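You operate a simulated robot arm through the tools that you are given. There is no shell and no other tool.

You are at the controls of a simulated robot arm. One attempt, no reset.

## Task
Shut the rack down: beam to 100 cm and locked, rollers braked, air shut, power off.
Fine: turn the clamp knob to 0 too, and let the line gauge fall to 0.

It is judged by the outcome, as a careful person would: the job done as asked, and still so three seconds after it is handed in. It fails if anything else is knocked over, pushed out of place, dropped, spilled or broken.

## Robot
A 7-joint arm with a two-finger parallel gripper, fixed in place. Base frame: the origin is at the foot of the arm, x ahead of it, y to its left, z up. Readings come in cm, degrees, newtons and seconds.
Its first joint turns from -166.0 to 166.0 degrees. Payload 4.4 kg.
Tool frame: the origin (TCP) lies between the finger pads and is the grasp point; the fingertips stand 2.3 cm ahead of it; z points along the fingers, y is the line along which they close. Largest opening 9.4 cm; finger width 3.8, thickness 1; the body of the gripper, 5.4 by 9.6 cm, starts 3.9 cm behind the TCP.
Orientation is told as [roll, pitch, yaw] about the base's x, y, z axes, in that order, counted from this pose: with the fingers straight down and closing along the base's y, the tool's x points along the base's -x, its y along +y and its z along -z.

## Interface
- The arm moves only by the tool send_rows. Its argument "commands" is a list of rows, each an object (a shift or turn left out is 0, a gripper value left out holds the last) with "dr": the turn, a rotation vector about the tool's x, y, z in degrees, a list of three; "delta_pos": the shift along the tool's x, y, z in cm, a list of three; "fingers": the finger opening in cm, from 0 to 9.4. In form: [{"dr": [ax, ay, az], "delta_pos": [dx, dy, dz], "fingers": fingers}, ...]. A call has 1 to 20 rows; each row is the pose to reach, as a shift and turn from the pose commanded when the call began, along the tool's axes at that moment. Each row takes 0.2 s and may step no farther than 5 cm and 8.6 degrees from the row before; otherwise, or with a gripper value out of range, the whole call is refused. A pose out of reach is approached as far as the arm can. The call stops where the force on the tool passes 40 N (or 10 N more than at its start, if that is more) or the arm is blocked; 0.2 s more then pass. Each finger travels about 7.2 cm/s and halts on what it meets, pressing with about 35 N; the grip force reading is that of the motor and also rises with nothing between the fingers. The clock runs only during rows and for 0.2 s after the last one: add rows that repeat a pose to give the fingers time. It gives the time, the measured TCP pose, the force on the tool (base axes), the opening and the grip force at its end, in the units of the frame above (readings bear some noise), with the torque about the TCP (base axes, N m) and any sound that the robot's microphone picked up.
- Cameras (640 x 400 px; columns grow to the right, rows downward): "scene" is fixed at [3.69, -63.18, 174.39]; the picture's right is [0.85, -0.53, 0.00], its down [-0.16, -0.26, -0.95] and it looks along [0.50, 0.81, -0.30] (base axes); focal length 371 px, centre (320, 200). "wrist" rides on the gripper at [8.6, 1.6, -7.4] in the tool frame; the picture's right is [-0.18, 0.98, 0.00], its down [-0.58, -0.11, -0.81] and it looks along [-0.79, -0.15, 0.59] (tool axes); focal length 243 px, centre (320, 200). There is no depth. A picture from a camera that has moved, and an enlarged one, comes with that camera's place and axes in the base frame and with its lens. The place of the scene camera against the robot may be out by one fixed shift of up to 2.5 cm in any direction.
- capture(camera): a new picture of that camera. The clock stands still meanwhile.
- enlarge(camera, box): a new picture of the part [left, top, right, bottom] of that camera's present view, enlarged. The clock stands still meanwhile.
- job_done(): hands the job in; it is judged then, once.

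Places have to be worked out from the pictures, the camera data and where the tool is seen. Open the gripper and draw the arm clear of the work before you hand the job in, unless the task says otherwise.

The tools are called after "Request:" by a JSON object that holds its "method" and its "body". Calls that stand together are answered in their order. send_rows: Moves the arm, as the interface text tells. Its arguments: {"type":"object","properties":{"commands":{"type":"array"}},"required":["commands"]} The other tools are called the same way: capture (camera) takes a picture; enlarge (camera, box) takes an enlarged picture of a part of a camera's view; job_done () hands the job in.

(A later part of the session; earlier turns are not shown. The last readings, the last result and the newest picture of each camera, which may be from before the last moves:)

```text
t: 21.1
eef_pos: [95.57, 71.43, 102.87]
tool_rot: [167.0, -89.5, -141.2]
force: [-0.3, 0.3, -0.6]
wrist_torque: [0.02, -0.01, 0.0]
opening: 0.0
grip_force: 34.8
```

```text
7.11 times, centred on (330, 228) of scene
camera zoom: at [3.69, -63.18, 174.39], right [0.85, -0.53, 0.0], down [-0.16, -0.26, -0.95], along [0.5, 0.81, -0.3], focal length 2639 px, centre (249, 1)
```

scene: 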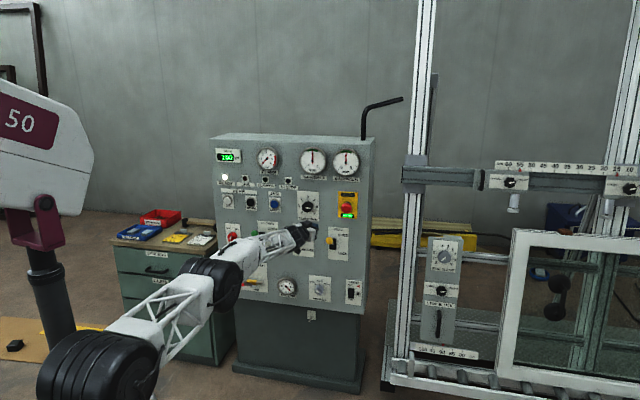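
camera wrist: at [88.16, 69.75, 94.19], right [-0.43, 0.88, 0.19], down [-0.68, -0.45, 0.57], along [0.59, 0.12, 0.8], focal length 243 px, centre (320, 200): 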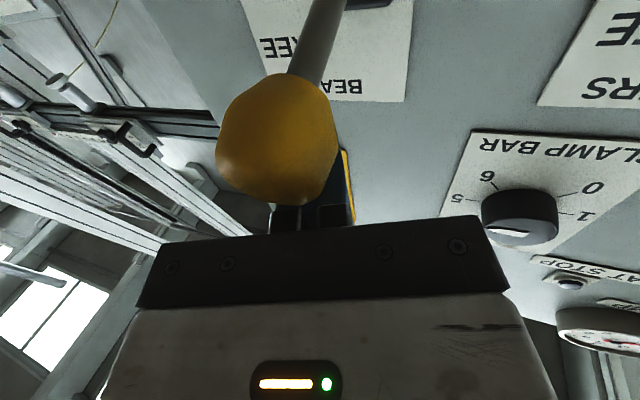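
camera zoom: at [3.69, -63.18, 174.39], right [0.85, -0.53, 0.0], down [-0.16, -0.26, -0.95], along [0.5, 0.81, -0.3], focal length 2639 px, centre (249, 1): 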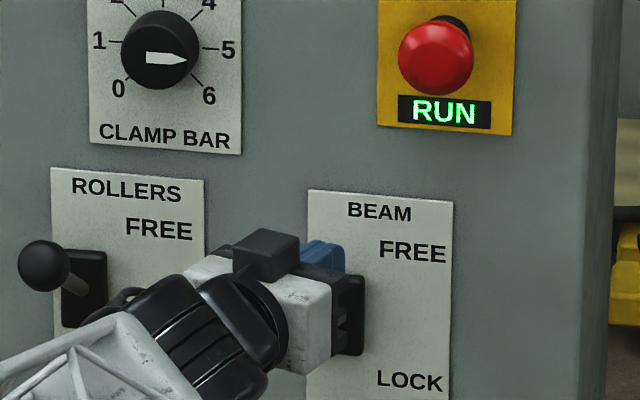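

The lever is now moving (ball dropped about 2 cm with little force). I continue pushing down steadily.

Request:
{"method": "send_rows", "body": {"commands": [{"delta_pos": [0.5, 0, -0.2]}, {"delta_pos": [1.0, 0, -0.4]}, {"delta_pos": [1.5, 0, -0.5]}, {"delta_pos": [2, 0, -0.5]}, {"delta_pos": [2.5, 0, -0.5]}, {"delta_pos": [3, 0, -0.5]}, {"delta_pos": [3.5, 0, -0.5]}, {"delta_pos": [4, 0, -0.5]}, {"delta_pos": [4.5, 0, -0.5]}, {"delta_pos": [5, 0, -0.5]}, {"delta_pos": [5.5, 0, -0.5]}, {"delta_pos": [6, 0, -0.5]}, {"delta_pos": [6.5, 0, -0.5]}, {"delta_pos": [7, 0, -0.5]}, {"delta_pos": [7.5, 0, -0.5]}, {"delta_pos": [8, 0, -0.5]}, {"delta_pos": [8.5, 0, -0.5]}]}}

Request:
{"method": "capture", "body": {"camera": "wrist"}}

Request:
{"method": "enlarge", "body": {"camera": "scene", "box": [285, 205, 375, 261]}}

```text
t: 24.7
eef_pos: [95.19, 71.23, 94.49]
tool_rot: [167.4, -89.5, -141.5]
force: [0.7, -1.1, -0.9]
wrist_torque: [-0.01, 0.02, 0.0]
opening: 0.01
grip_force: 34.9
```

```text
taken
camera wrist: at [87.81, 69.53, 85.75], right [-0.43, 0.88, 0.19], down [-0.68, -0.45, 0.57], along [0.59, 0.12, 0.8], focal length 243 px, centre (320, 200)
```

wrist: 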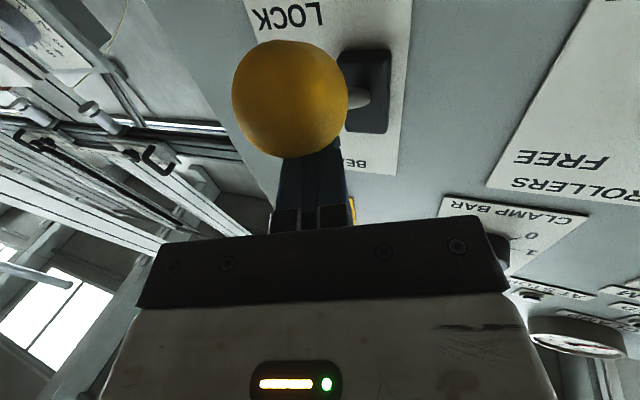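

```text
7.11 times, centred on (330, 233) of scene
camera zoom: at [3.69, -63.18, 174.39], right [0.85, -0.53, 0.0], down [-0.16, -0.26, -0.95], along [0.5, 0.81, -0.3], focal length 2639 px, centre (249, -35)
```

zoom: 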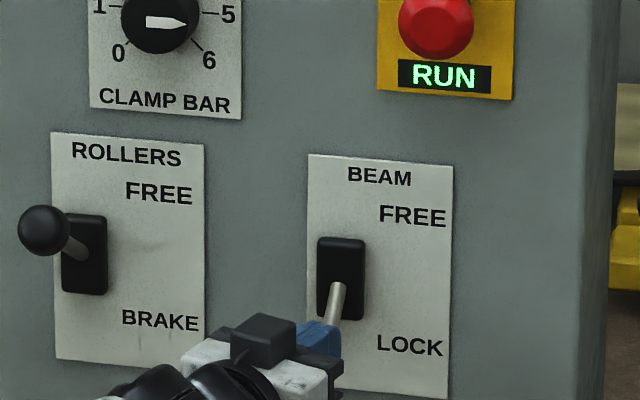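

The BEAM lever is fully down at LOCK. I lift off, back out, and traverse to the ROLLERS lever at yaw 36°, hovering in front of and above its black ball.

Request:
{"method": "send_rows", "body": {"commands": [{"delta_pos": [-1, 0, 0]}, {"delta_pos": [-2, 0, -1]}, {"delta_pos": [-2.5, 0, -5]}, {"delta_pos": [-4, 0, -9]}, {"dr": [-2.5, 0, 0], "delta_pos": [-6, 3.5, -10.5]}, {"dr": [-5, 0, 0], "delta_pos": [-8, 7, -12]}, {"dr": [-7.5, 0, 0], "delta_pos": [-10, 10.5, -13.5]}, {"dr": [-10, 0, 0], "delta_pos": [-12, 14, -15]}, {"dr": [-10, 0, 0], "delta_pos": [-13, 16.28, -15.66]}, {"dr": [-10, 0, 0], "delta_pos": [-13, 16.28, -15.66]}]}}

Request:
{"method": "capture", "body": {"camera": "wrist"}}

Request:
{"method": "enlarge", "body": {"camera": "scene", "box": [205, 150, 375, 256]}}

```text
t: 26.9
eef_pos: [73.98, 79.08, 107.39]
tool_rot: [177.0, -89.3, -141.2]
force: [-0.2, -0.4, 0.5]
wrist_torque: [0.0, -0.04, -0.01]
opening: 0.01
grip_force: 35.1
```

```text
taken
camera wrist: at [66.97, 76.1, 98.78], right [-0.58, 0.8, 0.18], down [-0.59, -0.56, 0.57], along [0.56, 0.22, 0.8], focal length 243 px, centre (320, 200)
```

wrist: 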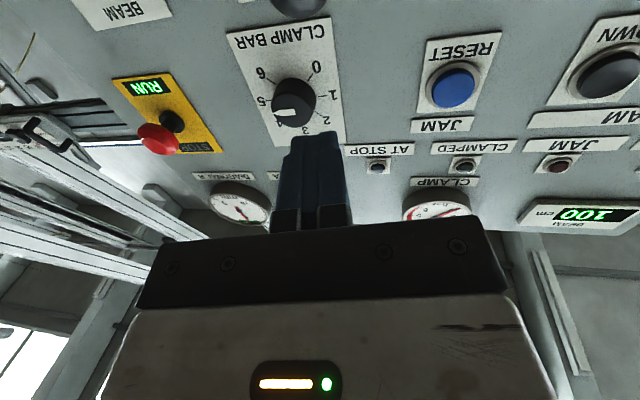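

```text
3.76 times, centred on (290, 203) of scene
camera zoom: at [3.69, -63.18, 174.39], right [0.85, -0.53, 0.0], down [-0.16, -0.26, -0.95], along [0.5, 0.81, -0.3], focal length 1397 px, centre (433, 189)
```

zoom: 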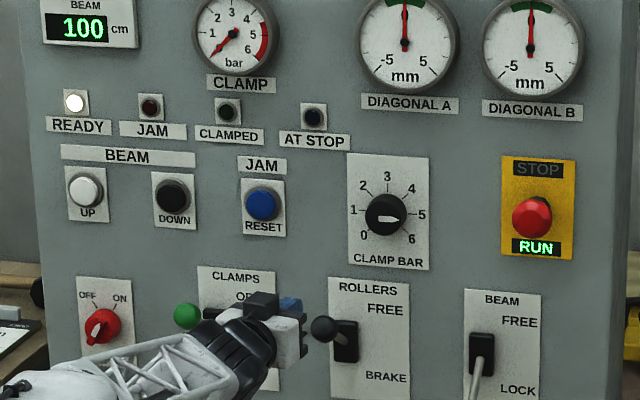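

Beam lever reads LOCK and the display is still 100. I advance over the ROLLERS ball.

Request:
{"method": "send_rows", "body": {"commands": [{"delta_pos": [0, 0, 3.3]}, {"delta_pos": [0, 0, 6.6]}, {"delta_pos": [0, 0, 9.7]}, {"delta_pos": [0, 0, 9.7]}]}}

Request:
{"method": "capture", "body": {"camera": "wrist"}}

Request:
{"method": "enlarge", "body": {"camera": "scene", "box": [245, 200, 355, 269]}}

```text
t: 27.9
eef_pos: [81.83, 84.7, 107.45]
tool_rot: [177.9, -89.4, -142.4]
force: [0.6, -0.2, -0.1]
wrist_torque: [0.04, -0.01, 0.01]
opening: 0.0
grip_force: 35.0
```

```text
taken
camera wrist: at [74.85, 81.76, 98.78], right [-0.58, 0.8, 0.18], down [-0.59, -0.56, 0.57], along [0.56, 0.22, 0.8], focal length 243 px, centre (320, 200)
```

wrist: 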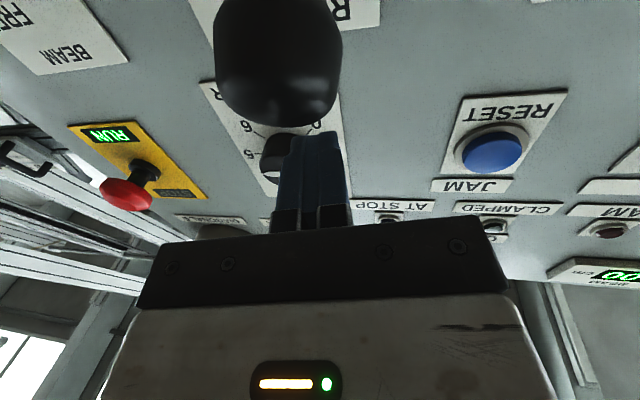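

```text
5.80 times, centred on (300, 234) of scene
camera zoom: at [3.69, -63.18, 174.39], right [0.85, -0.53, 0.0], down [-0.16, -0.26, -0.95], along [0.5, 0.81, -0.3], focal length 2152 px, centre (436, 0)
```

zoom: 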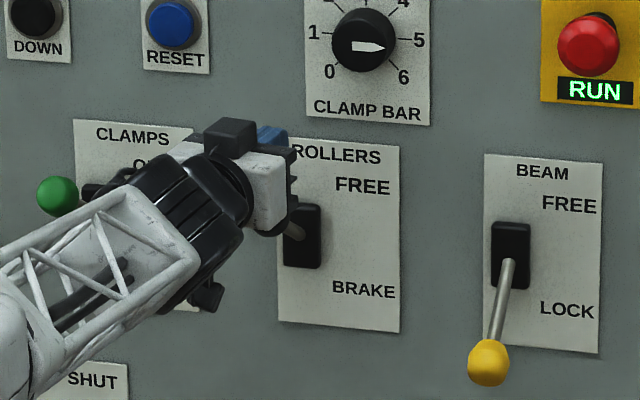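

The ball sits about 5.7 cm below the TCP, well centred under the fingers. I nudge 0.5 cm deeper and push down to BRAKE.

Request:
{"method": "send_rows", "body": {"commands": [{"delta_pos": [0.7, 0, 0.5]}, {"delta_pos": [1.3, 0, 0.5]}, {"delta_pos": [1.8, 0, 0.5]}, {"delta_pos": [2.2, 0, 0.5]}, {"delta_pos": [2.6, 0, 0.5]}, {"delta_pos": [3.0, 0, 0.5]}, {"delta_pos": [3.5, 0, 0.4]}, {"delta_pos": [4, 0, 0.3]}, {"delta_pos": [4.7, 0, 0.2]}, {"delta_pos": [5.4, 0, 0.1]}, {"delta_pos": [6.1, 0, 0]}, {"delta_pos": [6.9, 0, 0]}, {"delta_pos": [7.7, 0, 0]}, {"delta_pos": [8.5, 0, 0]}, {"delta_pos": [9.3, 0, 0]}, {"delta_pos": [10.1, 0, 0]}, {"delta_pos": [10.9, 0, 0]}, {"delta_pos": [11.7, 0, 0]}, {"delta_pos": [12.5, 0, 0]}, {"delta_pos": [13, 0, 0]}]}}

Request:
{"method": "capture", "body": {"camera": "wrist"}}

Request:
{"method": "enlarge", "body": {"camera": "scene", "box": [245, 200, 355, 269]}}

```text
t: 32.1
eef_pos: [81.86, 84.78, 94.4]
tool_rot: [176.1, -89.5, -140.4]
force: [-1.8, -2.7, 2.0]
wrist_torque: [-0.05, 0.05, 0.03]
opening: 0.01
grip_force: 34.7
```

```text
taken
camera wrist: at [74.88, 81.79, 85.68], right [-0.58, 0.8, 0.18], down [-0.6, -0.56, 0.57], along [0.56, 0.22, 0.8], focal length 243 px, centre (320, 200)
```

wrist: 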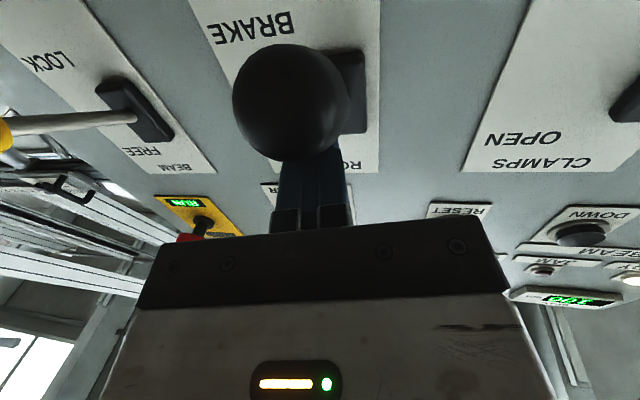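

```text
5.80 times, centred on (300, 234) of scene
camera zoom: at [3.69, -63.18, 174.39], right [0.85, -0.53, 0.0], down [-0.16, -0.26, -0.95], along [0.5, 0.81, -0.3], focal length 2152 px, centre (436, 0)
```

zoom: 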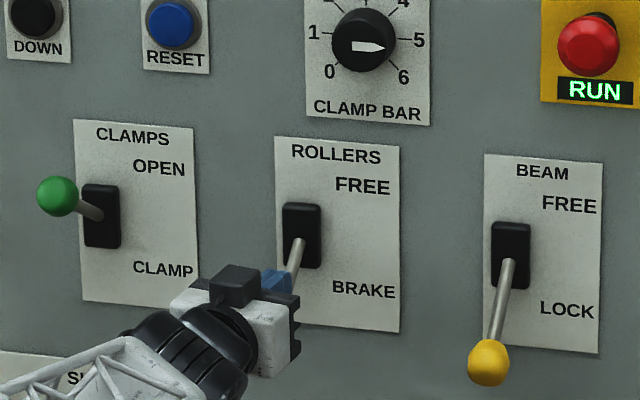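

ROLLERS is at BRAKE and BEAM at LOCK; CLAMPS stays OPEN as found. Next is the CLAMP BAR knob (about e=3.7, z=114.6), which must turn roughly 235° counter-clockwise. I back out, rise, and roll the tool +90° so there is counter-clockwise wrist travel available.

Request:
{"method": "send_rows", "body": {"commands": [{"delta_pos": [-1, 0, 0]}, {"delta_pos": [-2, 0, -1.5]}, {"delta_pos": [-3, 0, -5.5]}, {"delta_pos": [-5, 0, -9.5]}, {"dr": [0, 0, 8.2], "delta_pos": [-7.5, -0.5, -9.5]}, {"dr": [0, 0, 16.4], "delta_pos": [-10, -1.2, -9.2]}, {"dr": [0, 0, 24.6], "delta_pos": [-12.5, -2, -8.8]}, {"dr": [0, 0, 32.7], "delta_pos": [-15, -2.8, -8.2]}, {"dr": [0, 0, 40.9], "delta_pos": [-17, -3.6, -7.6]}, {"dr": [0, 0, 49.1], "delta_pos": [-18.5, -4.4, -7]}, {"dr": [0, 0, 57.3], "delta_pos": [-19.5, -5.2, -6.4]}, {"dr": [0, 0, 65.5], "delta_pos": [-20.2, -6, -5.8]}, {"dr": [0, 0, 73.6], "delta_pos": [-20.2, -6.4, -5.2]}, {"dr": [0, 0, 81.8], "delta_pos": [-20.2, -6.7, -4.9]}, {"dr": [0, 0, 90], "delta_pos": [-20.2, -6.7, -4.9]}, {"dr": [0, 0, 90], "delta_pos": [-20.2, -6.7, -4.9]}]}}

Request:
{"method": "capture", "body": {"camera": "wrist"}}

Request:
{"method": "capture", "body": {"camera": "scene"}}

```text
t: 35.5
eef_pos: [82.88, 76.89, 119.1]
tool_rot: [85.0, -0.6, -53.4]
force: [0.8, 0.0, -0.4]
wrist_torque: [0.04, -0.01, -0.01]
opening: 0.0
grip_force: 34.7
out of reach, approached as far as the arm can: row 8, 9, 10, 11, 12, 13, 14, 15, 16
```

```text
taken
camera wrist: at [71.93, 79.49, 121.39], right [0.17, -0.09, 0.98], down [-0.31, -0.95, -0.03], along [0.94, -0.29, -0.19], focal length 243 px, centre (320, 200)
```

wrist: 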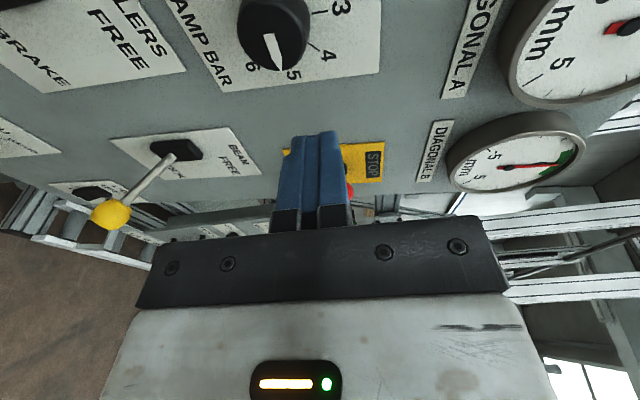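

```text
taken
```

scene: 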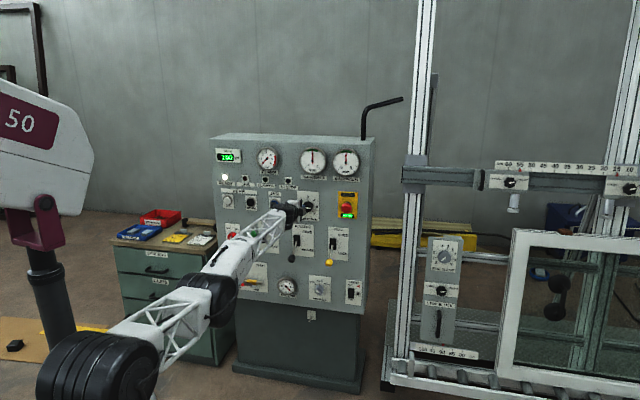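

Rolled +90° the arm ran into a limit again (4.5 cm high, pitched 5° down). A yaw of about 30°, further from radial, should free it; I try that with the tool level at knob height.

Request:
{"method": "send_rows", "body": {"commands": [{"dr": [-1, -6.6, 0], "delta_pos": [0, -0.5, -2]}, {"dr": [-2.5, -8.6, 0], "delta_pos": [0.2, -2.3, -1.5]}, {"dr": [-5, -8.6, 0], "delta_pos": [0.34, -4.57, -0.67]}, {"dr": [-5, -8.6, 0], "delta_pos": [0.34, -4.57, -0.67]}]}}

Request:
{"method": "capture", "body": {"camera": "wrist"}}

```text
t: 36.5
eef_pos: [82.44, 76.42, 119.57]
tool_rot: [84.5, -2.5, -61.2]
force: [0.1, -1.4, -0.9]
wrist_torque: [0.03, 0.03, 0.0]
opening: 0.02
grip_force: 34.5
out of reach, approached as far as the arm can: row 1, 2, 3, 4
```

```text
taken
camera wrist: at [71.71, 80.68, 121.46], right [0.15, -0.08, 0.99], down [-0.43, -0.9, -0.01], along [0.89, -0.42, -0.17], focal length 243 px, centre (320, 200)
```

wrist: 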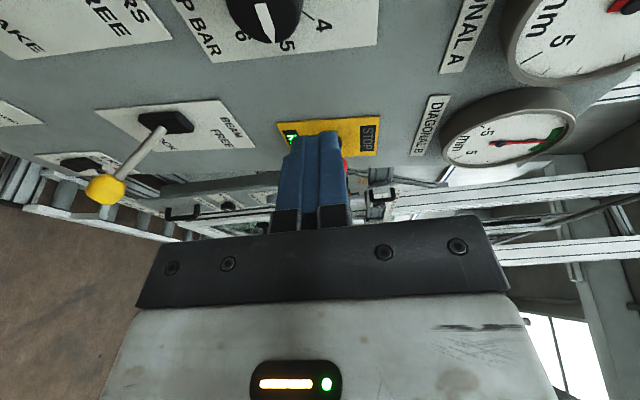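

Height is still stuck with this roll, so +90° is the wrong way round for the last joint. I roll back to camera-down, then test the opposite roll direction.

Request:
{"method": "send_rows", "body": {"commands": [{"dr": [0, 0, -8.2], "delta_pos": [0, -0.5, -1]}, {"dr": [0, 0, -16.4], "delta_pos": [0, -1, -2]}, {"dr": [0, 0, -24.6], "delta_pos": [0, -1.5, -2]}, {"dr": [0, 0, -32.8], "delta_pos": [0, -2, -2]}, {"dr": [0, 0, -41], "delta_pos": [0, -2.5, -2]}, {"dr": [0, 0, -49.2], "delta_pos": [0, -3, -2]}, {"dr": [0, 0, -57.4], "delta_pos": [0, -3.5, -2]}, {"dr": [0, 0, -65.6], "delta_pos": [0, -4, -2]}, {"dr": [0, 0, -73.8], "delta_pos": [-0.1, -4.5, -2]}, {"dr": [0, 0, -82], "delta_pos": [-0.15, -5.2, -2]}, {"dr": [0, 0, -90], "delta_pos": [-0.15, -5.2, -2]}, {"dr": [0, 0, -98], "delta_pos": [-0.15, -5.2, -2]}, {"dr": [0, 0, -106], "delta_pos": [-0.15, -5.2, -2]}, {"dr": [0, 0, -114], "delta_pos": [-0.15, -5.2, -2]}, {"dr": [0, 0, -122], "delta_pos": [-0.15, -5.2, -2]}, {"dr": [0, 0, -130], "delta_pos": [-0.15, -5.2, -2]}, {"dr": [0, 0, -138], "delta_pos": [-0.15, -5.2, -2]}, {"dr": [0, 0, -146], "delta_pos": [-0.15, -5.2, -2]}, {"dr": [0, 0, -146], "delta_pos": [-0.15, -5.2, -2]}]}}

Request:
{"method": "capture", "body": {"camera": "wrist"}}

Request:
{"method": "capture", "body": {"camera": "scene"}}

```text
t: 40.5
eef_pos: [80.37, 74.63, 114.55]
tool_rot: [-83.6, -31.3, 115.3]
force: [-0.2, -1.0, -0.5]
wrist_torque: [0.01, 0.0, 0.01]
opening: 0.0
grip_force: 35.1
```

```text
taken
camera wrist: at [76.43, 65.08, 109.32], right [-0.38, 0.55, -0.74], down [-0.88, 0.02, 0.47], along [0.27, 0.83, 0.48], focal length 243 px, centre (320, 200)
```

wrist: 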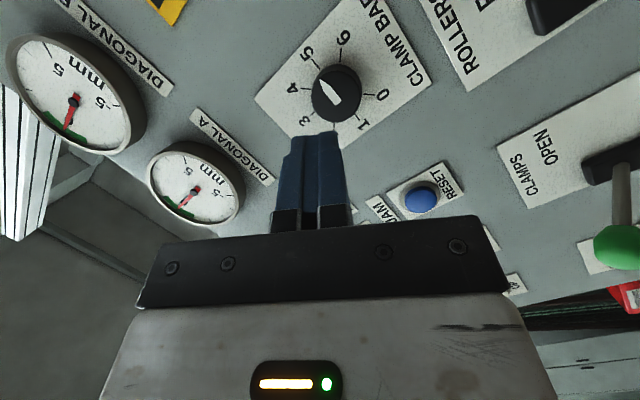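

```text
taken
```

scene: 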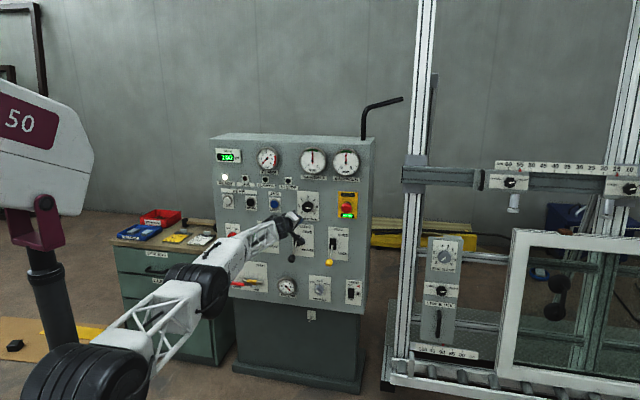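

Rolling negative (counter-clockwise) works freely, and the wrist now shows the knob pointer near 5. Now I try squaring the tool to the panel normal (yaw 45°, level) at this roll.

Request:
{"method": "send_rows", "body": {"commands": [{"dr": [-1.3, -5.6, -0.5], "delta_pos": [0, 0, 0]}, {"dr": [-2.5, -11.2, -1.1], "delta_pos": [0, 0, 0]}, {"dr": [-3.8, -16.8, -1.6], "delta_pos": [0, 0, 0]}, {"dr": [-3.8, -16.8, -1.6], "delta_pos": [0, 0, 0]}]}}

Request:
{"method": "capture", "body": {"camera": "wrist"}}

```text
t: 41.5
eef_pos: [79.95, 75.31, 114.71]
tool_rot: [-88.6, -30.9, 130.8]
force: [-0.1, -0.8, -0.2]
wrist_torque: [0.02, -0.01, -0.02]
opening: 0.02
grip_force: 34.9
out of reach, approached as far as the arm can: row 3, 4
```

```text
taken
camera wrist: at [78.67, 65.39, 109.04], right [-0.45, 0.49, -0.75], down [-0.89, -0.2, 0.41], along [0.05, 0.85, 0.52], focal length 243 px, centre (320, 200)
```

wrist: 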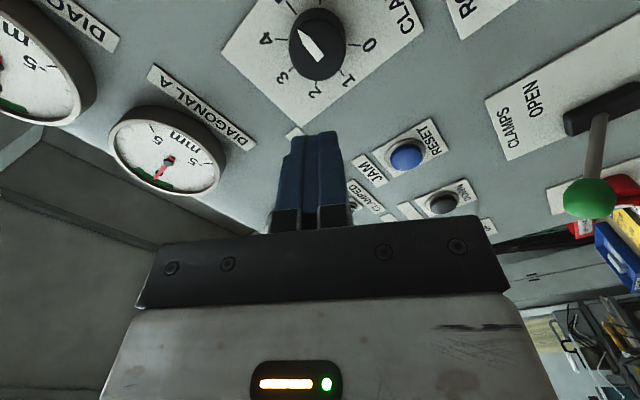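

The tool reaches yaw 41.5°, nearly square to the panel, which is good enough. I settle at about 40°, level, on the knob axis with fingers open, then test in the air that a 115° counter-clockwise roll is available.

Request:
{"method": "send_rows", "body": {"commands": [{"dr": [2.0, 0.56, 0], "delta_pos": [0.42, -0.37, 0.17], "fingers": 9.4}, {"dr": [2.0, 0.56, 0], "delta_pos": [0.42, -0.37, 0.17]}]}}

Request:
{"method": "send_rows", "body": {"commands": [{"dr": [0, 0, -8.3]}, {"dr": [0, 0, -16.6]}, {"dr": [0, 0, -24.9]}, {"dr": [0, 0, -33.2]}, {"dr": [0, 0, -41.5]}, {"dr": [0, 0, -49.8]}, {"dr": [0, 0, -58.1]}, {"dr": [0, 0, -66.4]}, {"dr": [0, 0, -74.7]}, {"dr": [0, 0, -83]}, {"dr": [0, 0, -91.3]}, {"dr": [0, 0, -99.6]}, {"dr": [0, 0, -107.9]}, {"dr": [0, 0, -116]}, {"dr": [0, 0, -116]}]}}

Request:
{"method": "capture", "body": {"camera": "wrist"}}

Request:
{"method": "capture", "body": {"camera": "scene"}}

```text
t: 42.1
eef_pos: [80.58, 75.02, 114.9]
tool_rot: [-90.3, -30.9, 130.1]
force: [-0.4, -0.2, -0.3]
wrist_torque: [0.0, -0.02, 0.01]
opening: 8.23
grip_force: 0.1
```

```text
t: 45.3
eef_pos: [80.54, 75.06, 114.89]
tool_rot: [-93.7, 85.2, 126.2]
force: [0.3, 0.5, -0.6]
wrist_torque: [0.02, 0.01, 0.0]
opening: 9.38
grip_force: 0.1
```

```text
taken
camera wrist: at [76.21, 68.46, 123.33], right [0.62, -0.74, -0.27], down [-0.72, -0.39, -0.57], along [0.32, 0.55, -0.77], focal length 243 px, centre (320, 200)
```

wrist: 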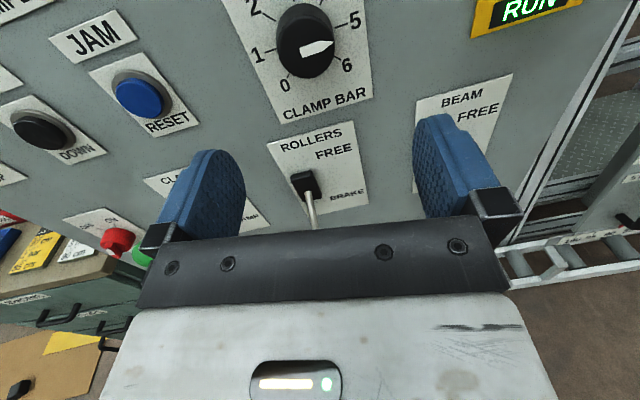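

```text
taken
```

scene: 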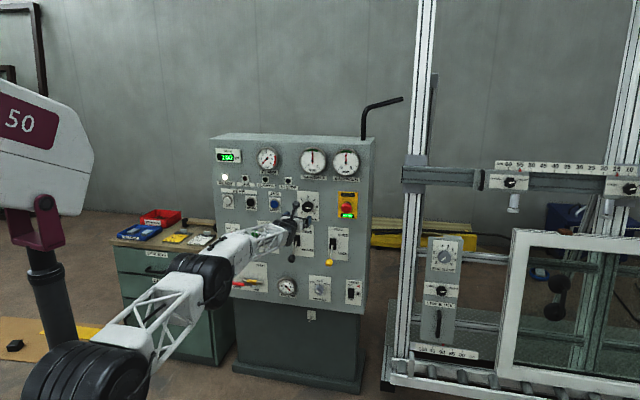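

Full counter-clockwise travel is available. The pointer is at 5, so 0 is 225° away: two grasps of about 112°. I roll back to the start angle and move up close to the knob with the fingers open.

Request:
{"method": "send_rows", "body": {"commands": [{"dr": [0, 0, 8.3], "fingers": 9.4}, {"dr": [0, 0, 16.6]}, {"dr": [0, 0, 24.9]}, {"dr": [0, 0, 33.2]}, {"dr": [0, 0, 41.5]}, {"dr": [0, 0, 49.8]}, {"dr": [0, 0, 58.1]}, {"dr": [0, 0, 66.4]}, {"dr": [0, 0, 74.7]}, {"dr": [0, 0, 83]}, {"dr": [0, 0, 91.3]}, {"dr": [0, 0, 99.6]}, {"dr": [0, 0, 107.9], "delta_pos": [0, -0.3, 3]}, {"dr": [0, 0, 116], "delta_pos": [0, -0.6, 6]}, {"dr": [0, 0, 116], "delta_pos": [0, -0.9, 9]}, {"dr": [0, 0, 116], "delta_pos": [0, -0.9, 9]}]}}

Request:
{"method": "capture", "body": {"camera": "wrist"}}

Request:
{"method": "enlarge", "body": {"camera": "scene", "box": [255, 175, 365, 244]}}

```text
t: 48.7
eef_pos: [86.77, 81.33, 115.14]
tool_rot: [-90.3, -30.9, 130.1]
force: [-0.1, 0.7, -0.5]
wrist_torque: [0.0, 0.02, 0.0]
opening: 9.43
grip_force: 0.2
```

```text
taken
camera wrist: at [85.29, 71.52, 109.18], right [-0.42, 0.51, -0.75], down [-0.9, -0.18, 0.39], along [0.06, 0.84, 0.54], focal length 243 px, centre (320, 200)
```

wrist: 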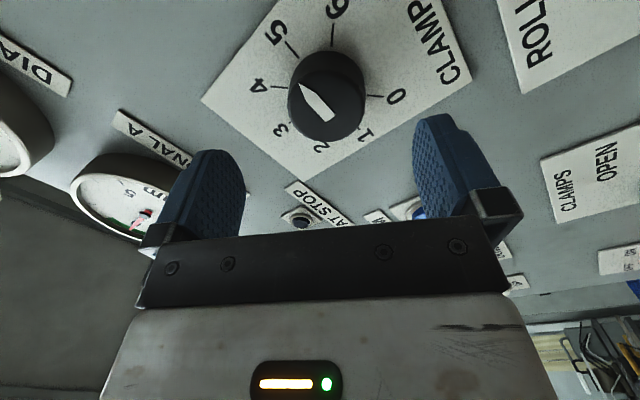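

```text
5.80 times, centred on (310, 210) of scene
camera zoom: at [3.69, -63.18, 174.39], right [0.85, -0.53, 0.0], down [-0.16, -0.26, -0.95], along [0.5, 0.81, -0.3], focal length 2152 px, centre (378, 145)
```

zoom: 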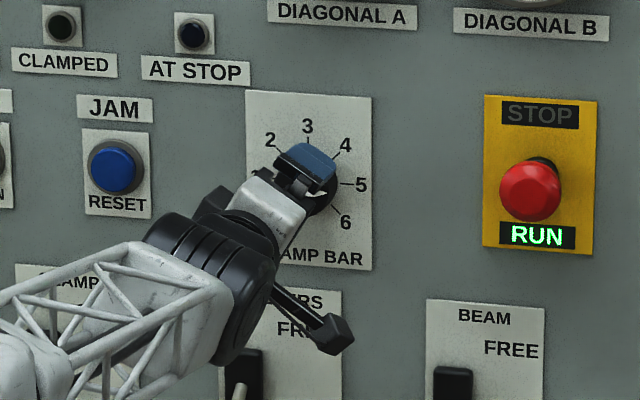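

The knob is centred between the open fingers. I advance straight along the panel normal about 6 cm, slowly at the end.

Request:
{"method": "send_rows", "body": {"commands": [{"delta_pos": [-0.16, 0.1, 2.3], "fingers": 9.4}, {"delta_pos": [-0.3, 0.2, 4.3]}, {"delta_pos": [-0.34, 0.23, 4.8]}, {"delta_pos": [-0.38, 0.25, 5.2]}, {"delta_pos": [-0.4, 0.27, 5.6]}, {"delta_pos": [-0.42, 0.28, 5.9]}, {"delta_pos": [-0.42, 0.28, 5.9]}]}}

Request:
{"method": "capture", "body": {"camera": "wrist"}}

Request:
{"method": "enlarge", "body": {"camera": "scene", "box": [275, 180, 340, 221]}}

```text
t: 50.3
eef_pos: [91.03, 85.71, 115.01]
tool_rot: [-90.4, -30.9, 130.1]
force: [0.1, -0.2, -0.2]
wrist_torque: [0.0, 0.0, 0.01]
opening: 9.42
grip_force: 0.1
```

```text
taken
camera wrist: at [89.53, 75.84, 109.18], right [-0.42, 0.51, -0.75], down [-0.9, -0.18, 0.39], along [0.06, 0.84, 0.54], focal length 243 px, centre (320, 200)
```

wrist: 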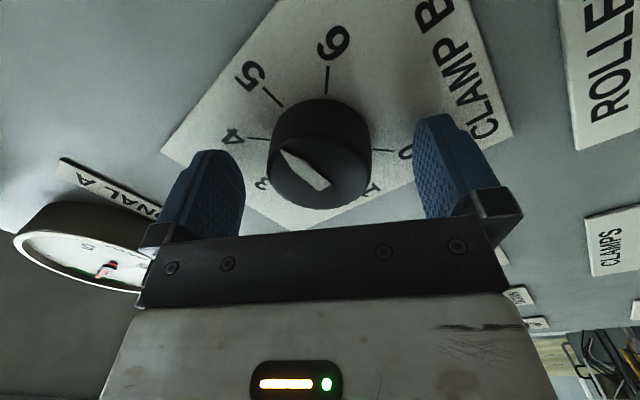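

```text
9.76 times, centred on (308, 200) of scene
camera zoom: at [3.69, -63.18, 174.39], right [0.85, -0.53, 0.0], down [-0.16, -0.26, -0.95], along [0.5, 0.81, -0.3], focal length 3621 px, centre (442, 195)
```

zoom: 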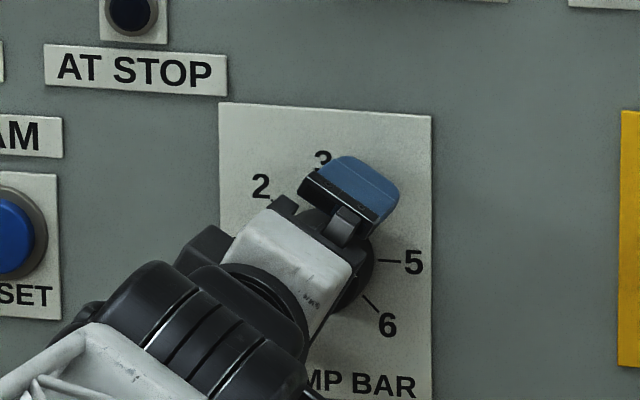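

No contact yet; the knob front is about 0.7 cm ahead of the TCP. I go 1.2 cm deeper with a small centring shift, then close on the knob.

Request:
{"method": "send_rows", "body": {"commands": [{"delta_pos": [-0.04, -0.2, 0.6], "fingers": 9.4}, {"delta_pos": [-0.08, -0.3, 1.2], "fingers": 9.4}, {"delta_pos": [-0.08, -0.3, 1.2], "fingers": 5}, {"delta_pos": [-0.08, -0.3, 1.2], "fingers": 5}, {"delta_pos": [-0.08, -0.3, 1.2], "fingers": 4}, {"delta_pos": [-0.08, -0.3, 1.2], "fingers": 4}]}}

Request:
{"method": "capture", "body": {"camera": "wrist"}}

```text
t: 50.6
eef_pos: [91.05, 85.66, 115.05]
tool_rot: [-90.2, -30.9, 130.1]
force: [-37.0, -34.6, 1.0]
wrist_torque: [-1.29, 1.4, 2.17]
opening: 9.3
grip_force: 0.1
stopped in row 1: the force on the tool passed its limit at 92 N (the readings are from after the stop); the commanded pose is now the measured one
```

```text
taken
camera wrist: at [89.55, 75.88, 109.17], right [-0.42, 0.51, -0.75], down [-0.9, -0.18, 0.39], along [0.06, 0.84, 0.54], focal length 243 px, centre (320, 200)
```

wrist: 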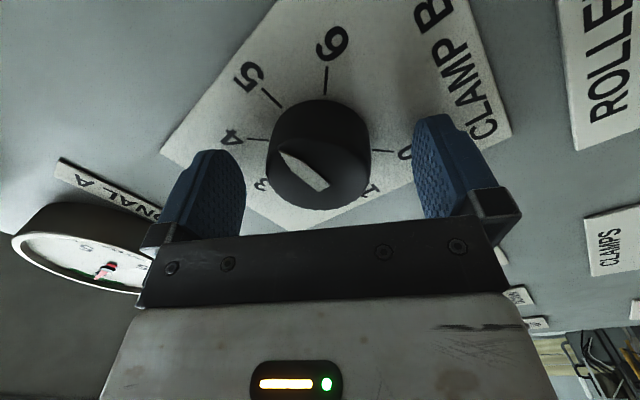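

The fingertips met the panel plate (its surface is at D≈127.3). I back off 0.4 cm and close on the knob there.

Request:
{"method": "send_rows", "body": {"commands": [{"delta_pos": [0, -0.2, -0.4], "fingers": 9.4}, {"delta_pos": [0, -0.2, -0.4], "fingers": 7}, {"delta_pos": [0, -0.2, -0.4], "fingers": 5.5}, {"delta_pos": [0, -0.2, -0.4], "fingers": 4}, {"delta_pos": [0, -0.2, -0.4], "fingers": 4}]}}

Request:
{"method": "capture", "body": {"camera": "wrist"}}

Request:
{"method": "enlarge", "body": {"camera": "scene", "box": [205, 140, 375, 246]}}

```text
t: 51.8
eef_pos: [90.87, 85.49, 114.99]
tool_rot: [-90.1, -30.8, 130.0]
force: [-3.8, 5.9, -9.8]
wrist_torque: [-0.27, 0.26, 0.38]
opening: 5.11
grip_force: 45.2
```

```text
taken
camera wrist: at [89.35, 75.62, 109.14], right [-0.42, 0.51, -0.75], down [-0.9, -0.18, 0.39], along [0.06, 0.84, 0.53], focal length 243 px, centre (320, 200)
```

wrist: 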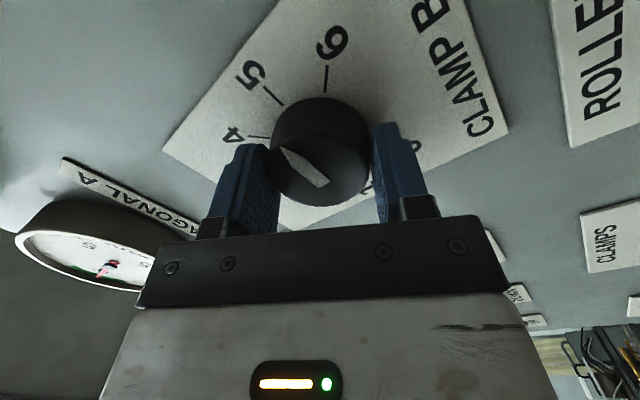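

```text
3.76 times, centred on (290, 193) of scene
camera zoom: at [3.69, -63.18, 174.39], right [0.85, -0.53, 0.0], down [-0.16, -0.26, -0.95], along [0.5, 0.81, -0.3], focal length 1397 px, centre (433, 226)
```

zoom: 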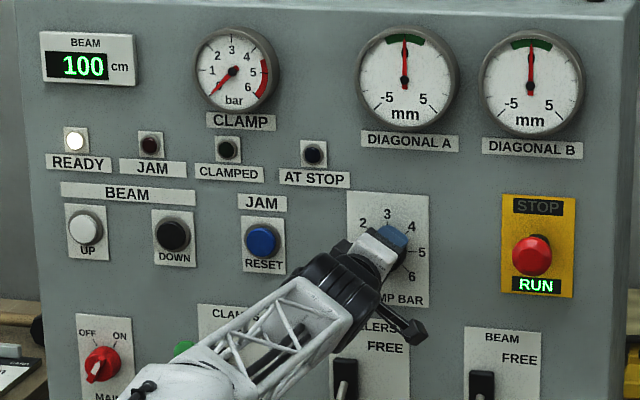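

The knob is gripped (opening 5.1 cm). I turn counter-clockwise 40° first and check that the pointer follows.

Request:
{"method": "send_rows", "body": {"commands": [{"dr": [0, 0, -6], "delta_pos": [0, 0.1, 0], "fingers": 4}, {"dr": [0, 0, -13], "delta_pos": [0, 0.15, 0]}, {"dr": [0, 0, -20], "delta_pos": [0, 0.15, 0]}, {"dr": [0, 0, -27], "delta_pos": [0, 0.15, 0]}, {"dr": [0, 0, -34], "delta_pos": [0, 0.15, 0]}, {"dr": [0, 0, -40], "delta_pos": [0, 0.15, 0]}]}}

Request:
{"method": "capture", "body": {"camera": "wrist"}}

```text
t: 53.2
eef_pos: [90.91, 85.35, 115.03]
tool_rot: [-90.2, 9.2, 129.8]
force: [2.5, -9.0, -7.0]
wrist_torque: [0.21, -0.22, -0.83]
opening: 5.1
grip_force: 44.6
```

```text
taken
camera wrist: at [90.75, 73.93, 114.77], right [-0.01, 0.02, -1.0], down [-1.0, -0.06, 0.01], along [-0.06, 1.0, 0.02], focal length 243 px, centre (320, 200)
```

wrist: 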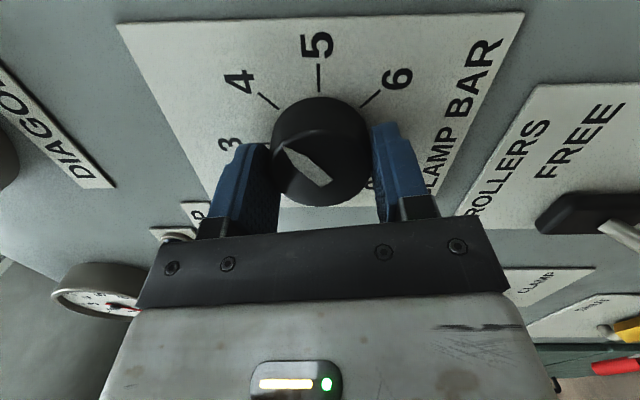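

The pointer follows the grip and is now near 4. I continue about 72° further.

Request:
{"method": "send_rows", "body": {"commands": [{"dr": [0, 0, -8], "delta_pos": [0.05, 0.05, 0], "fingers": 4}, {"dr": [0, 0, -16], "delta_pos": [0.1, 0.1, 0]}, {"dr": [0, 0, -24], "delta_pos": [0.1, 0.1, 0]}, {"dr": [0, 0, -32], "delta_pos": [0.1, 0.1, 0]}, {"dr": [0, 0, -40], "delta_pos": [0.1, 0.1, 0]}, {"dr": [0, 0, -48], "delta_pos": [0.1, 0.1, 0]}, {"dr": [0, 0, -56], "delta_pos": [0.1, 0.1, 0]}, {"dr": [0, 0, -64], "delta_pos": [0.1, 0.1, 0]}, {"dr": [0, 0, -72], "delta_pos": [0.1, 0.1, 0]}, {"dr": [0, 0, -72], "delta_pos": [0.1, 0.1, 0]}]}}

Request:
{"method": "capture", "body": {"camera": "wrist"}}

```text
t: 55.4
eef_pos: [90.85, 85.35, 114.86]
tool_rot: [-91.2, 81.3, 128.6]
force: [-18.7, 10.0, 8.8]
wrist_torque: [0.34, -0.34, 0.99]
opening: 5.2
grip_force: 45.3
```

```text
taken
camera wrist: at [86.92, 78.38, 123.23], right [0.61, -0.72, -0.33], down [-0.74, -0.37, -0.56], along [0.28, 0.59, -0.76], focal length 243 px, centre (320, 200)
```

wrist: 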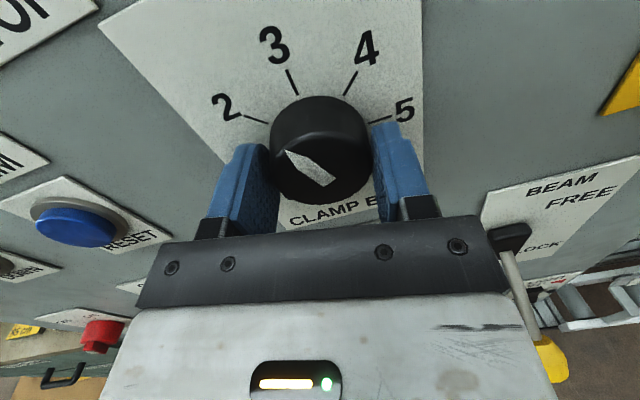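

The pointer is near 2.5 after 112°. I open, ease back 0.6 cm, and roll the wrist back for the second grasp.

Request:
{"method": "send_rows", "body": {"commands": [{"delta_pos": [0, 0, 0], "fingers": 9.4}, {"delta_pos": [0, 0, 0], "fingers": 9.4}, {"delta_pos": [0, 0, -0.6]}, {"delta_pos": [0, 0, -0.6]}, {"dr": [0, 0, 8], "delta_pos": [0, 0, -0.6]}, {"dr": [0, 0, 16], "delta_pos": [0, 0, -0.6]}, {"dr": [0, 0, 24], "delta_pos": [0, 0, -0.6]}, {"dr": [0, 0, 32], "delta_pos": [0, 0, -0.6]}, {"dr": [0, 0, 40], "delta_pos": [0, 0, -0.6]}, {"dr": [0, 0, 48], "delta_pos": [0, 0, -0.6]}, {"dr": [0, 0, 56], "delta_pos": [0, 0, -0.6]}, {"dr": [0, 0, 64], "delta_pos": [0, 0, -0.6]}, {"dr": [0, 0, 72], "delta_pos": [0, 0, -0.6]}, {"dr": [0, 0, 80], "delta_pos": [0, 0, -0.6]}, {"dr": [0, 0, 88], "delta_pos": [0, 0, -0.6]}, {"dr": [0, 0, 96], "delta_pos": [0, 0, -0.6]}, {"dr": [0, 0, 104], "delta_pos": [0, 0, -0.6]}, {"dr": [0, 0, 112], "delta_pos": [0, 0, -0.6]}, {"dr": [0, 0, 114], "delta_pos": [0, 0, -0.6]}, {"dr": [0, 0, 114], "delta_pos": [0, 0, -0.6]}]}}

Request:
{"method": "capture", "body": {"camera": "wrist"}}

Request:
{"method": "enlarge", "body": {"camera": "scene", "box": [275, 180, 340, 221]}}

```text
t: 59.6
eef_pos: [90.4, 85.0, 114.88]
tool_rot: [-90.2, -32.9, 130.1]
force: [-1.1, 0.4, 0.1]
wrist_torque: [0.04, 0.02, 0.0]
opening: 9.4
grip_force: 0.0
```

```text
taken
camera wrist: at [88.82, 75.32, 108.8], right [-0.44, 0.53, -0.73], down [-0.89, -0.19, 0.41], along [0.08, 0.83, 0.56], focal length 243 px, centre (320, 200)
```

wrist: 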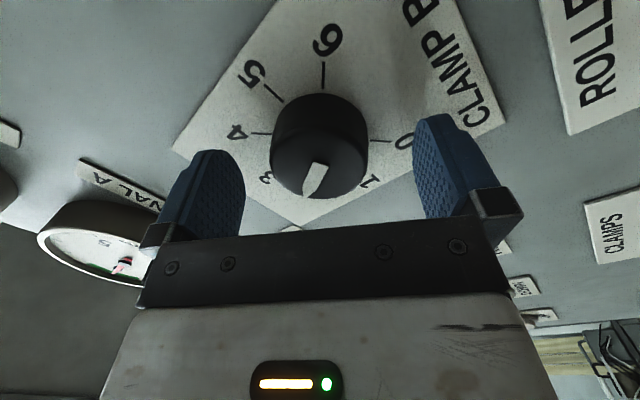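

```text
9.76 times, centred on (308, 200) of scene
camera zoom: at [3.69, -63.18, 174.39], right [0.85, -0.53, 0.0], down [-0.16, -0.26, -0.95], along [0.5, 0.81, -0.3], focal length 3621 px, centre (442, 195)
```

zoom: 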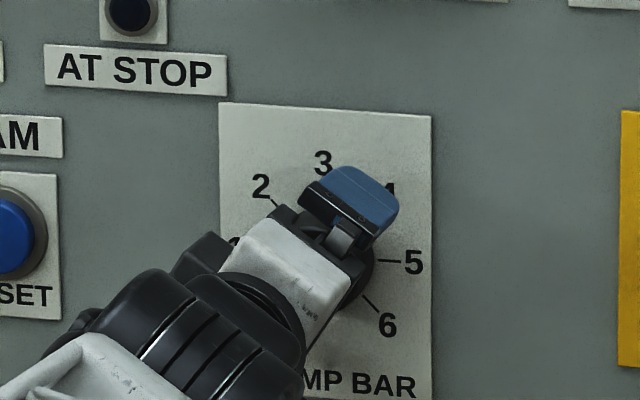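

The pointer shows about 2.5. I move in 0.6 cm, grip again, and turn another stretch counter-clockwise.

Request:
{"method": "send_rows", "body": {"commands": [{"delta_pos": [-0.04, 0.03, 0.6], "fingers": 9.4}, {"delta_pos": [-0.04, 0.03, 0.6], "fingers": 7}, {"delta_pos": [-0.04, 0.03, 0.6], "fingers": 5.5}, {"delta_pos": [-0.04, 0.03, 0.6], "fingers": 4}, {"delta_pos": [-0.04, 0.03, 0.6], "fingers": 4}]}}

Request:
{"method": "send_rows", "body": {"commands": [{"dr": [0, 0, -6], "fingers": 4}, {"dr": [0, 0, -13]}, {"dr": [0, 0, -20]}, {"dr": [0, 0, -27]}, {"dr": [0, 0, -34]}, {"dr": [0, 0, -42]}, {"dr": [0, 0, -50]}, {"dr": [0, 0, -50]}]}}

Request:
{"method": "capture", "body": {"camera": "wrist"}}

```text
t: 60.8
eef_pos: [90.91, 85.45, 115.0]
tool_rot: [-90.3, -32.9, 130.0]
force: [3.2, 1.4, 2.8]
wrist_torque: [-0.49, 0.5, 0.33]
opening: 5.05
grip_force: 45.6
```

```text
t: 62.6
eef_pos: [90.84, 85.45, 115.02]
tool_rot: [-90.2, 17.3, 129.9]
force: [-3.8, -8.5, 8.8]
wrist_torque: [0.19, -0.24, -0.52]
opening: 4.99
grip_force: 45.2
```

```text
taken
camera wrist: at [90.74, 73.92, 116.01], right [0.08, -0.09, -0.99], down [-1.0, -0.07, -0.07], along [-0.06, 0.99, -0.09], focal length 243 px, centre (320, 200)
```

wrist: 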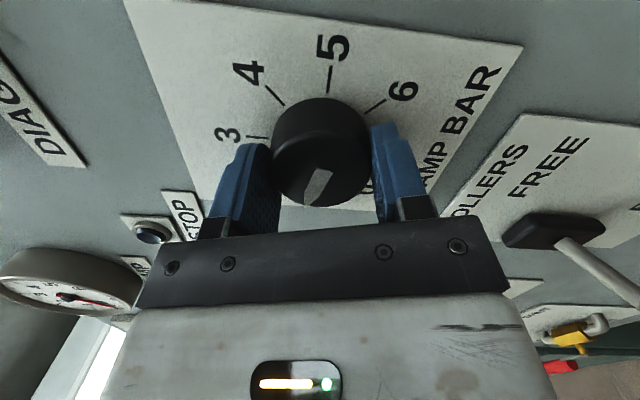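

It follows. I turn the remaining ~60°, then compare the pointer with the 0 mark.

Request:
{"method": "send_rows", "body": {"commands": [{"dr": [0, 0, -8], "fingers": 4}, {"dr": [0, 0, -16]}, {"dr": [0, 0, -24]}, {"dr": [0, 0, -32]}, {"dr": [0, 0, -40]}, {"dr": [0, 0, -48]}, {"dr": [0, 0, -55]}, {"dr": [0, 0, -60]}, {"dr": [0, 0, -60]}]}}

Request:
{"method": "capture", "body": {"camera": "wrist"}}

Request:
{"method": "enlarge", "body": {"camera": "wrist", "box": [200, 60, 440, 210]}}

```text
t: 64.6
eef_pos: [90.81, 85.51, 114.93]
tool_rot: [-90.9, 77.2, 129.1]
force: [-9.8, 2.1, 17.2]
wrist_torque: [0.97, -0.72, 0.52]
opening: 5.09
grip_force: 44.9
```

```text
taken
camera wrist: at [87.31, 77.97, 123.0], right [0.59, -0.7, -0.4], down [-0.77, -0.34, -0.55], along [0.25, 0.63, -0.74], focal length 243 px, centre (320, 200)
```

wrist: 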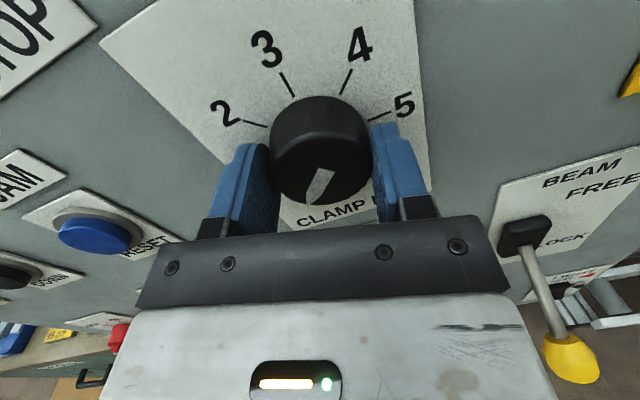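

```text
2.67 times, centred on (320, 135) of wrist
camera zoom: at [87.31, 77.97, 123.0], right [0.59, -0.7, -0.4], down [-0.77, -0.34, -0.55], along [0.25, 0.63, -0.74], focal length 647 px, centre (320, 373)
```

zoom: 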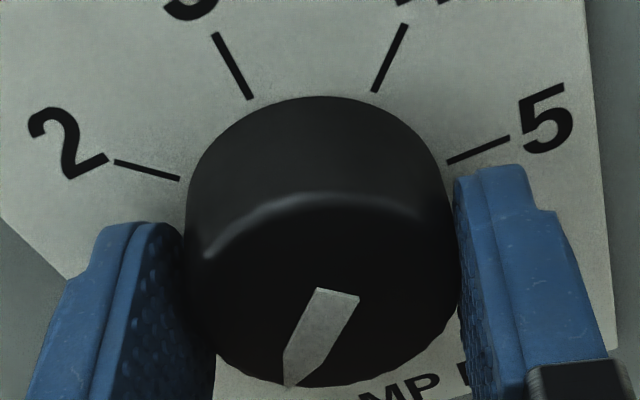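

By angle the pointer should be essentially at 0. I release and back off to read it clearly.

Request:
{"method": "send_rows", "body": {"commands": [{"delta_pos": [0, 0, 0], "fingers": 9.4}, {"delta_pos": [0, 0, 0], "fingers": 9.4}, {"delta_pos": [0, 0, 0], "fingers": 9.4}, {"delta_pos": [0, 0, -3]}, {"delta_pos": [0, 0, -7]}, {"delta_pos": [0, 0, -11]}, {"delta_pos": [0, 0, -14]}, {"delta_pos": [0, 0, -14]}]}}

Request:
{"method": "capture", "body": {"camera": "wrist"}}

Request:
{"method": "enlarge", "body": {"camera": "wrist", "box": [220, 0, 420, 125]}}

Request:
{"method": "enlarge", "body": {"camera": "scene", "box": [275, 180, 340, 221]}}

```text
t: 66.4
eef_pos: [80.18, 76.51, 114.71]
tool_rot: [-90.6, 77.1, 129.3]
force: [0.0, 0.2, -0.3]
wrist_torque: [0.0, 0.02, 0.02]
opening: 9.4
grip_force: 0.1
```

```text
taken
camera wrist: at [76.7, 69.02, 122.77], right [0.59, -0.7, -0.4], down [-0.77, -0.34, -0.54], along [0.25, 0.63, -0.74], focal length 243 px, centre (320, 200)
```

wrist: 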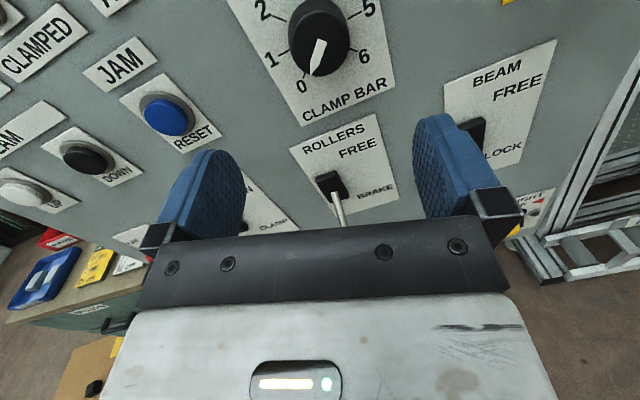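

```text
3.20 times, centred on (320, 62) of wrist
camera zoom: at [76.7, 69.02, 122.77], right [0.59, -0.7, -0.4], down [-0.77, -0.34, -0.54], along [0.25, 0.63, -0.74], focal length 776 px, centre (320, 640)
```

zoom: 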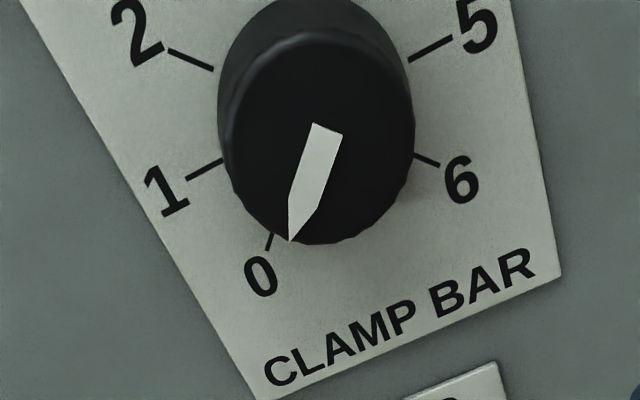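

```text
9.76 times, centred on (308, 200) of scene
camera zoom: at [3.69, -63.18, 174.39], right [0.85, -0.53, 0.0], down [-0.16, -0.26, -0.95], along [0.5, 0.81, -0.3], focal length 3621 px, centre (442, 195)
```

zoom: 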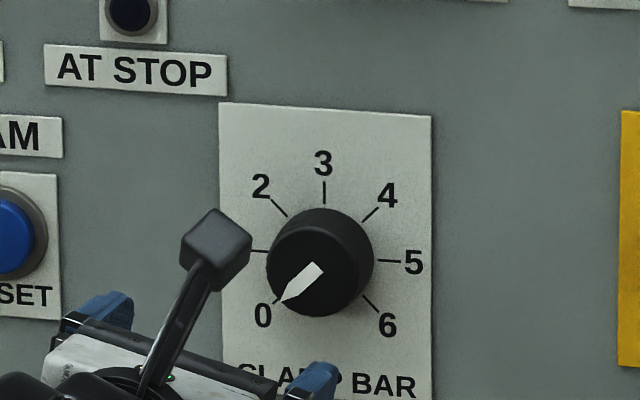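

The CLAMP BAR pointer is parallel to its 0 tick, so the knob is at 0. Next is the AIR valve low on the left; I traverse there with the camera on top so I can look down at it.

Request:
{"method": "send_rows", "body": {"commands": [{"dr": [0, 0, 0], "delta_pos": [0, 0, -4], "fingers": 0}, {"dr": [0, 0, -1.5], "delta_pos": [-2, -2.5, -7.5]}, {"dr": [0, 0, -3], "delta_pos": [-5, -5.5, -8.7]}, {"dr": [0, 0, -5], "delta_pos": [-8, -8.5, -8.7]}, {"dr": [0, 0, -7], "delta_pos": [-11, -11.5, -8.7]}, {"dr": [0, 0, -9], "delta_pos": [-14, -15, -8.7]}, {"dr": [0, 0, -11], "delta_pos": [-17, -18.5, -8.7]}, {"dr": [0, 0, -13], "delta_pos": [-20, -22, -8.7]}, {"dr": [0, 0, -13], "delta_pos": [-22.9, -25.5, -8.7]}, {"dr": [0, 0, -13], "delta_pos": [-22.9, -25.5, -8.7]}]}}

Request:
{"method": "capture", "body": {"camera": "wrist"}}

Request:
{"method": "capture", "body": {"camera": "scene"}}

```text
t: 68.6
eef_pos: [54.48, 93.66, 98.17]
tool_rot: [135.8, 89.9, -4.0]
force: [-0.1, -0.2, -0.1]
wrist_torque: [0.0, -0.03, -0.01]
opening: 0.0
grip_force: 34.7
```

```text
taken
camera wrist: at [49.64, 87.75, 106.77], right [0.63, -0.75, -0.18], down [-0.69, -0.43, -0.58], along [0.36, 0.49, -0.79], focal length 243 px, centre (320, 200)
```

wrist: 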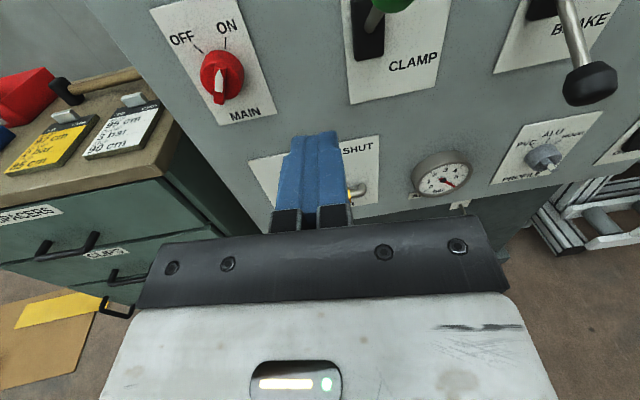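

```text
taken
```

scene: 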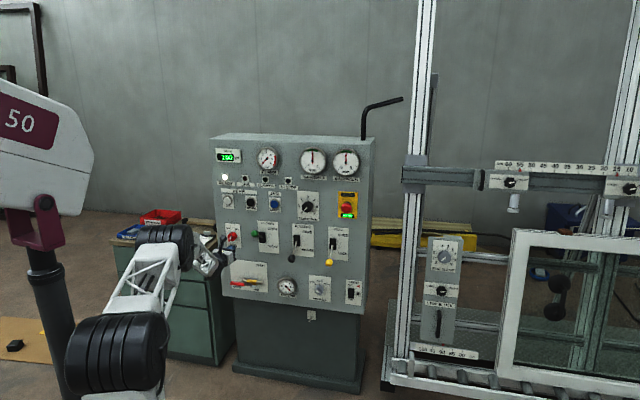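

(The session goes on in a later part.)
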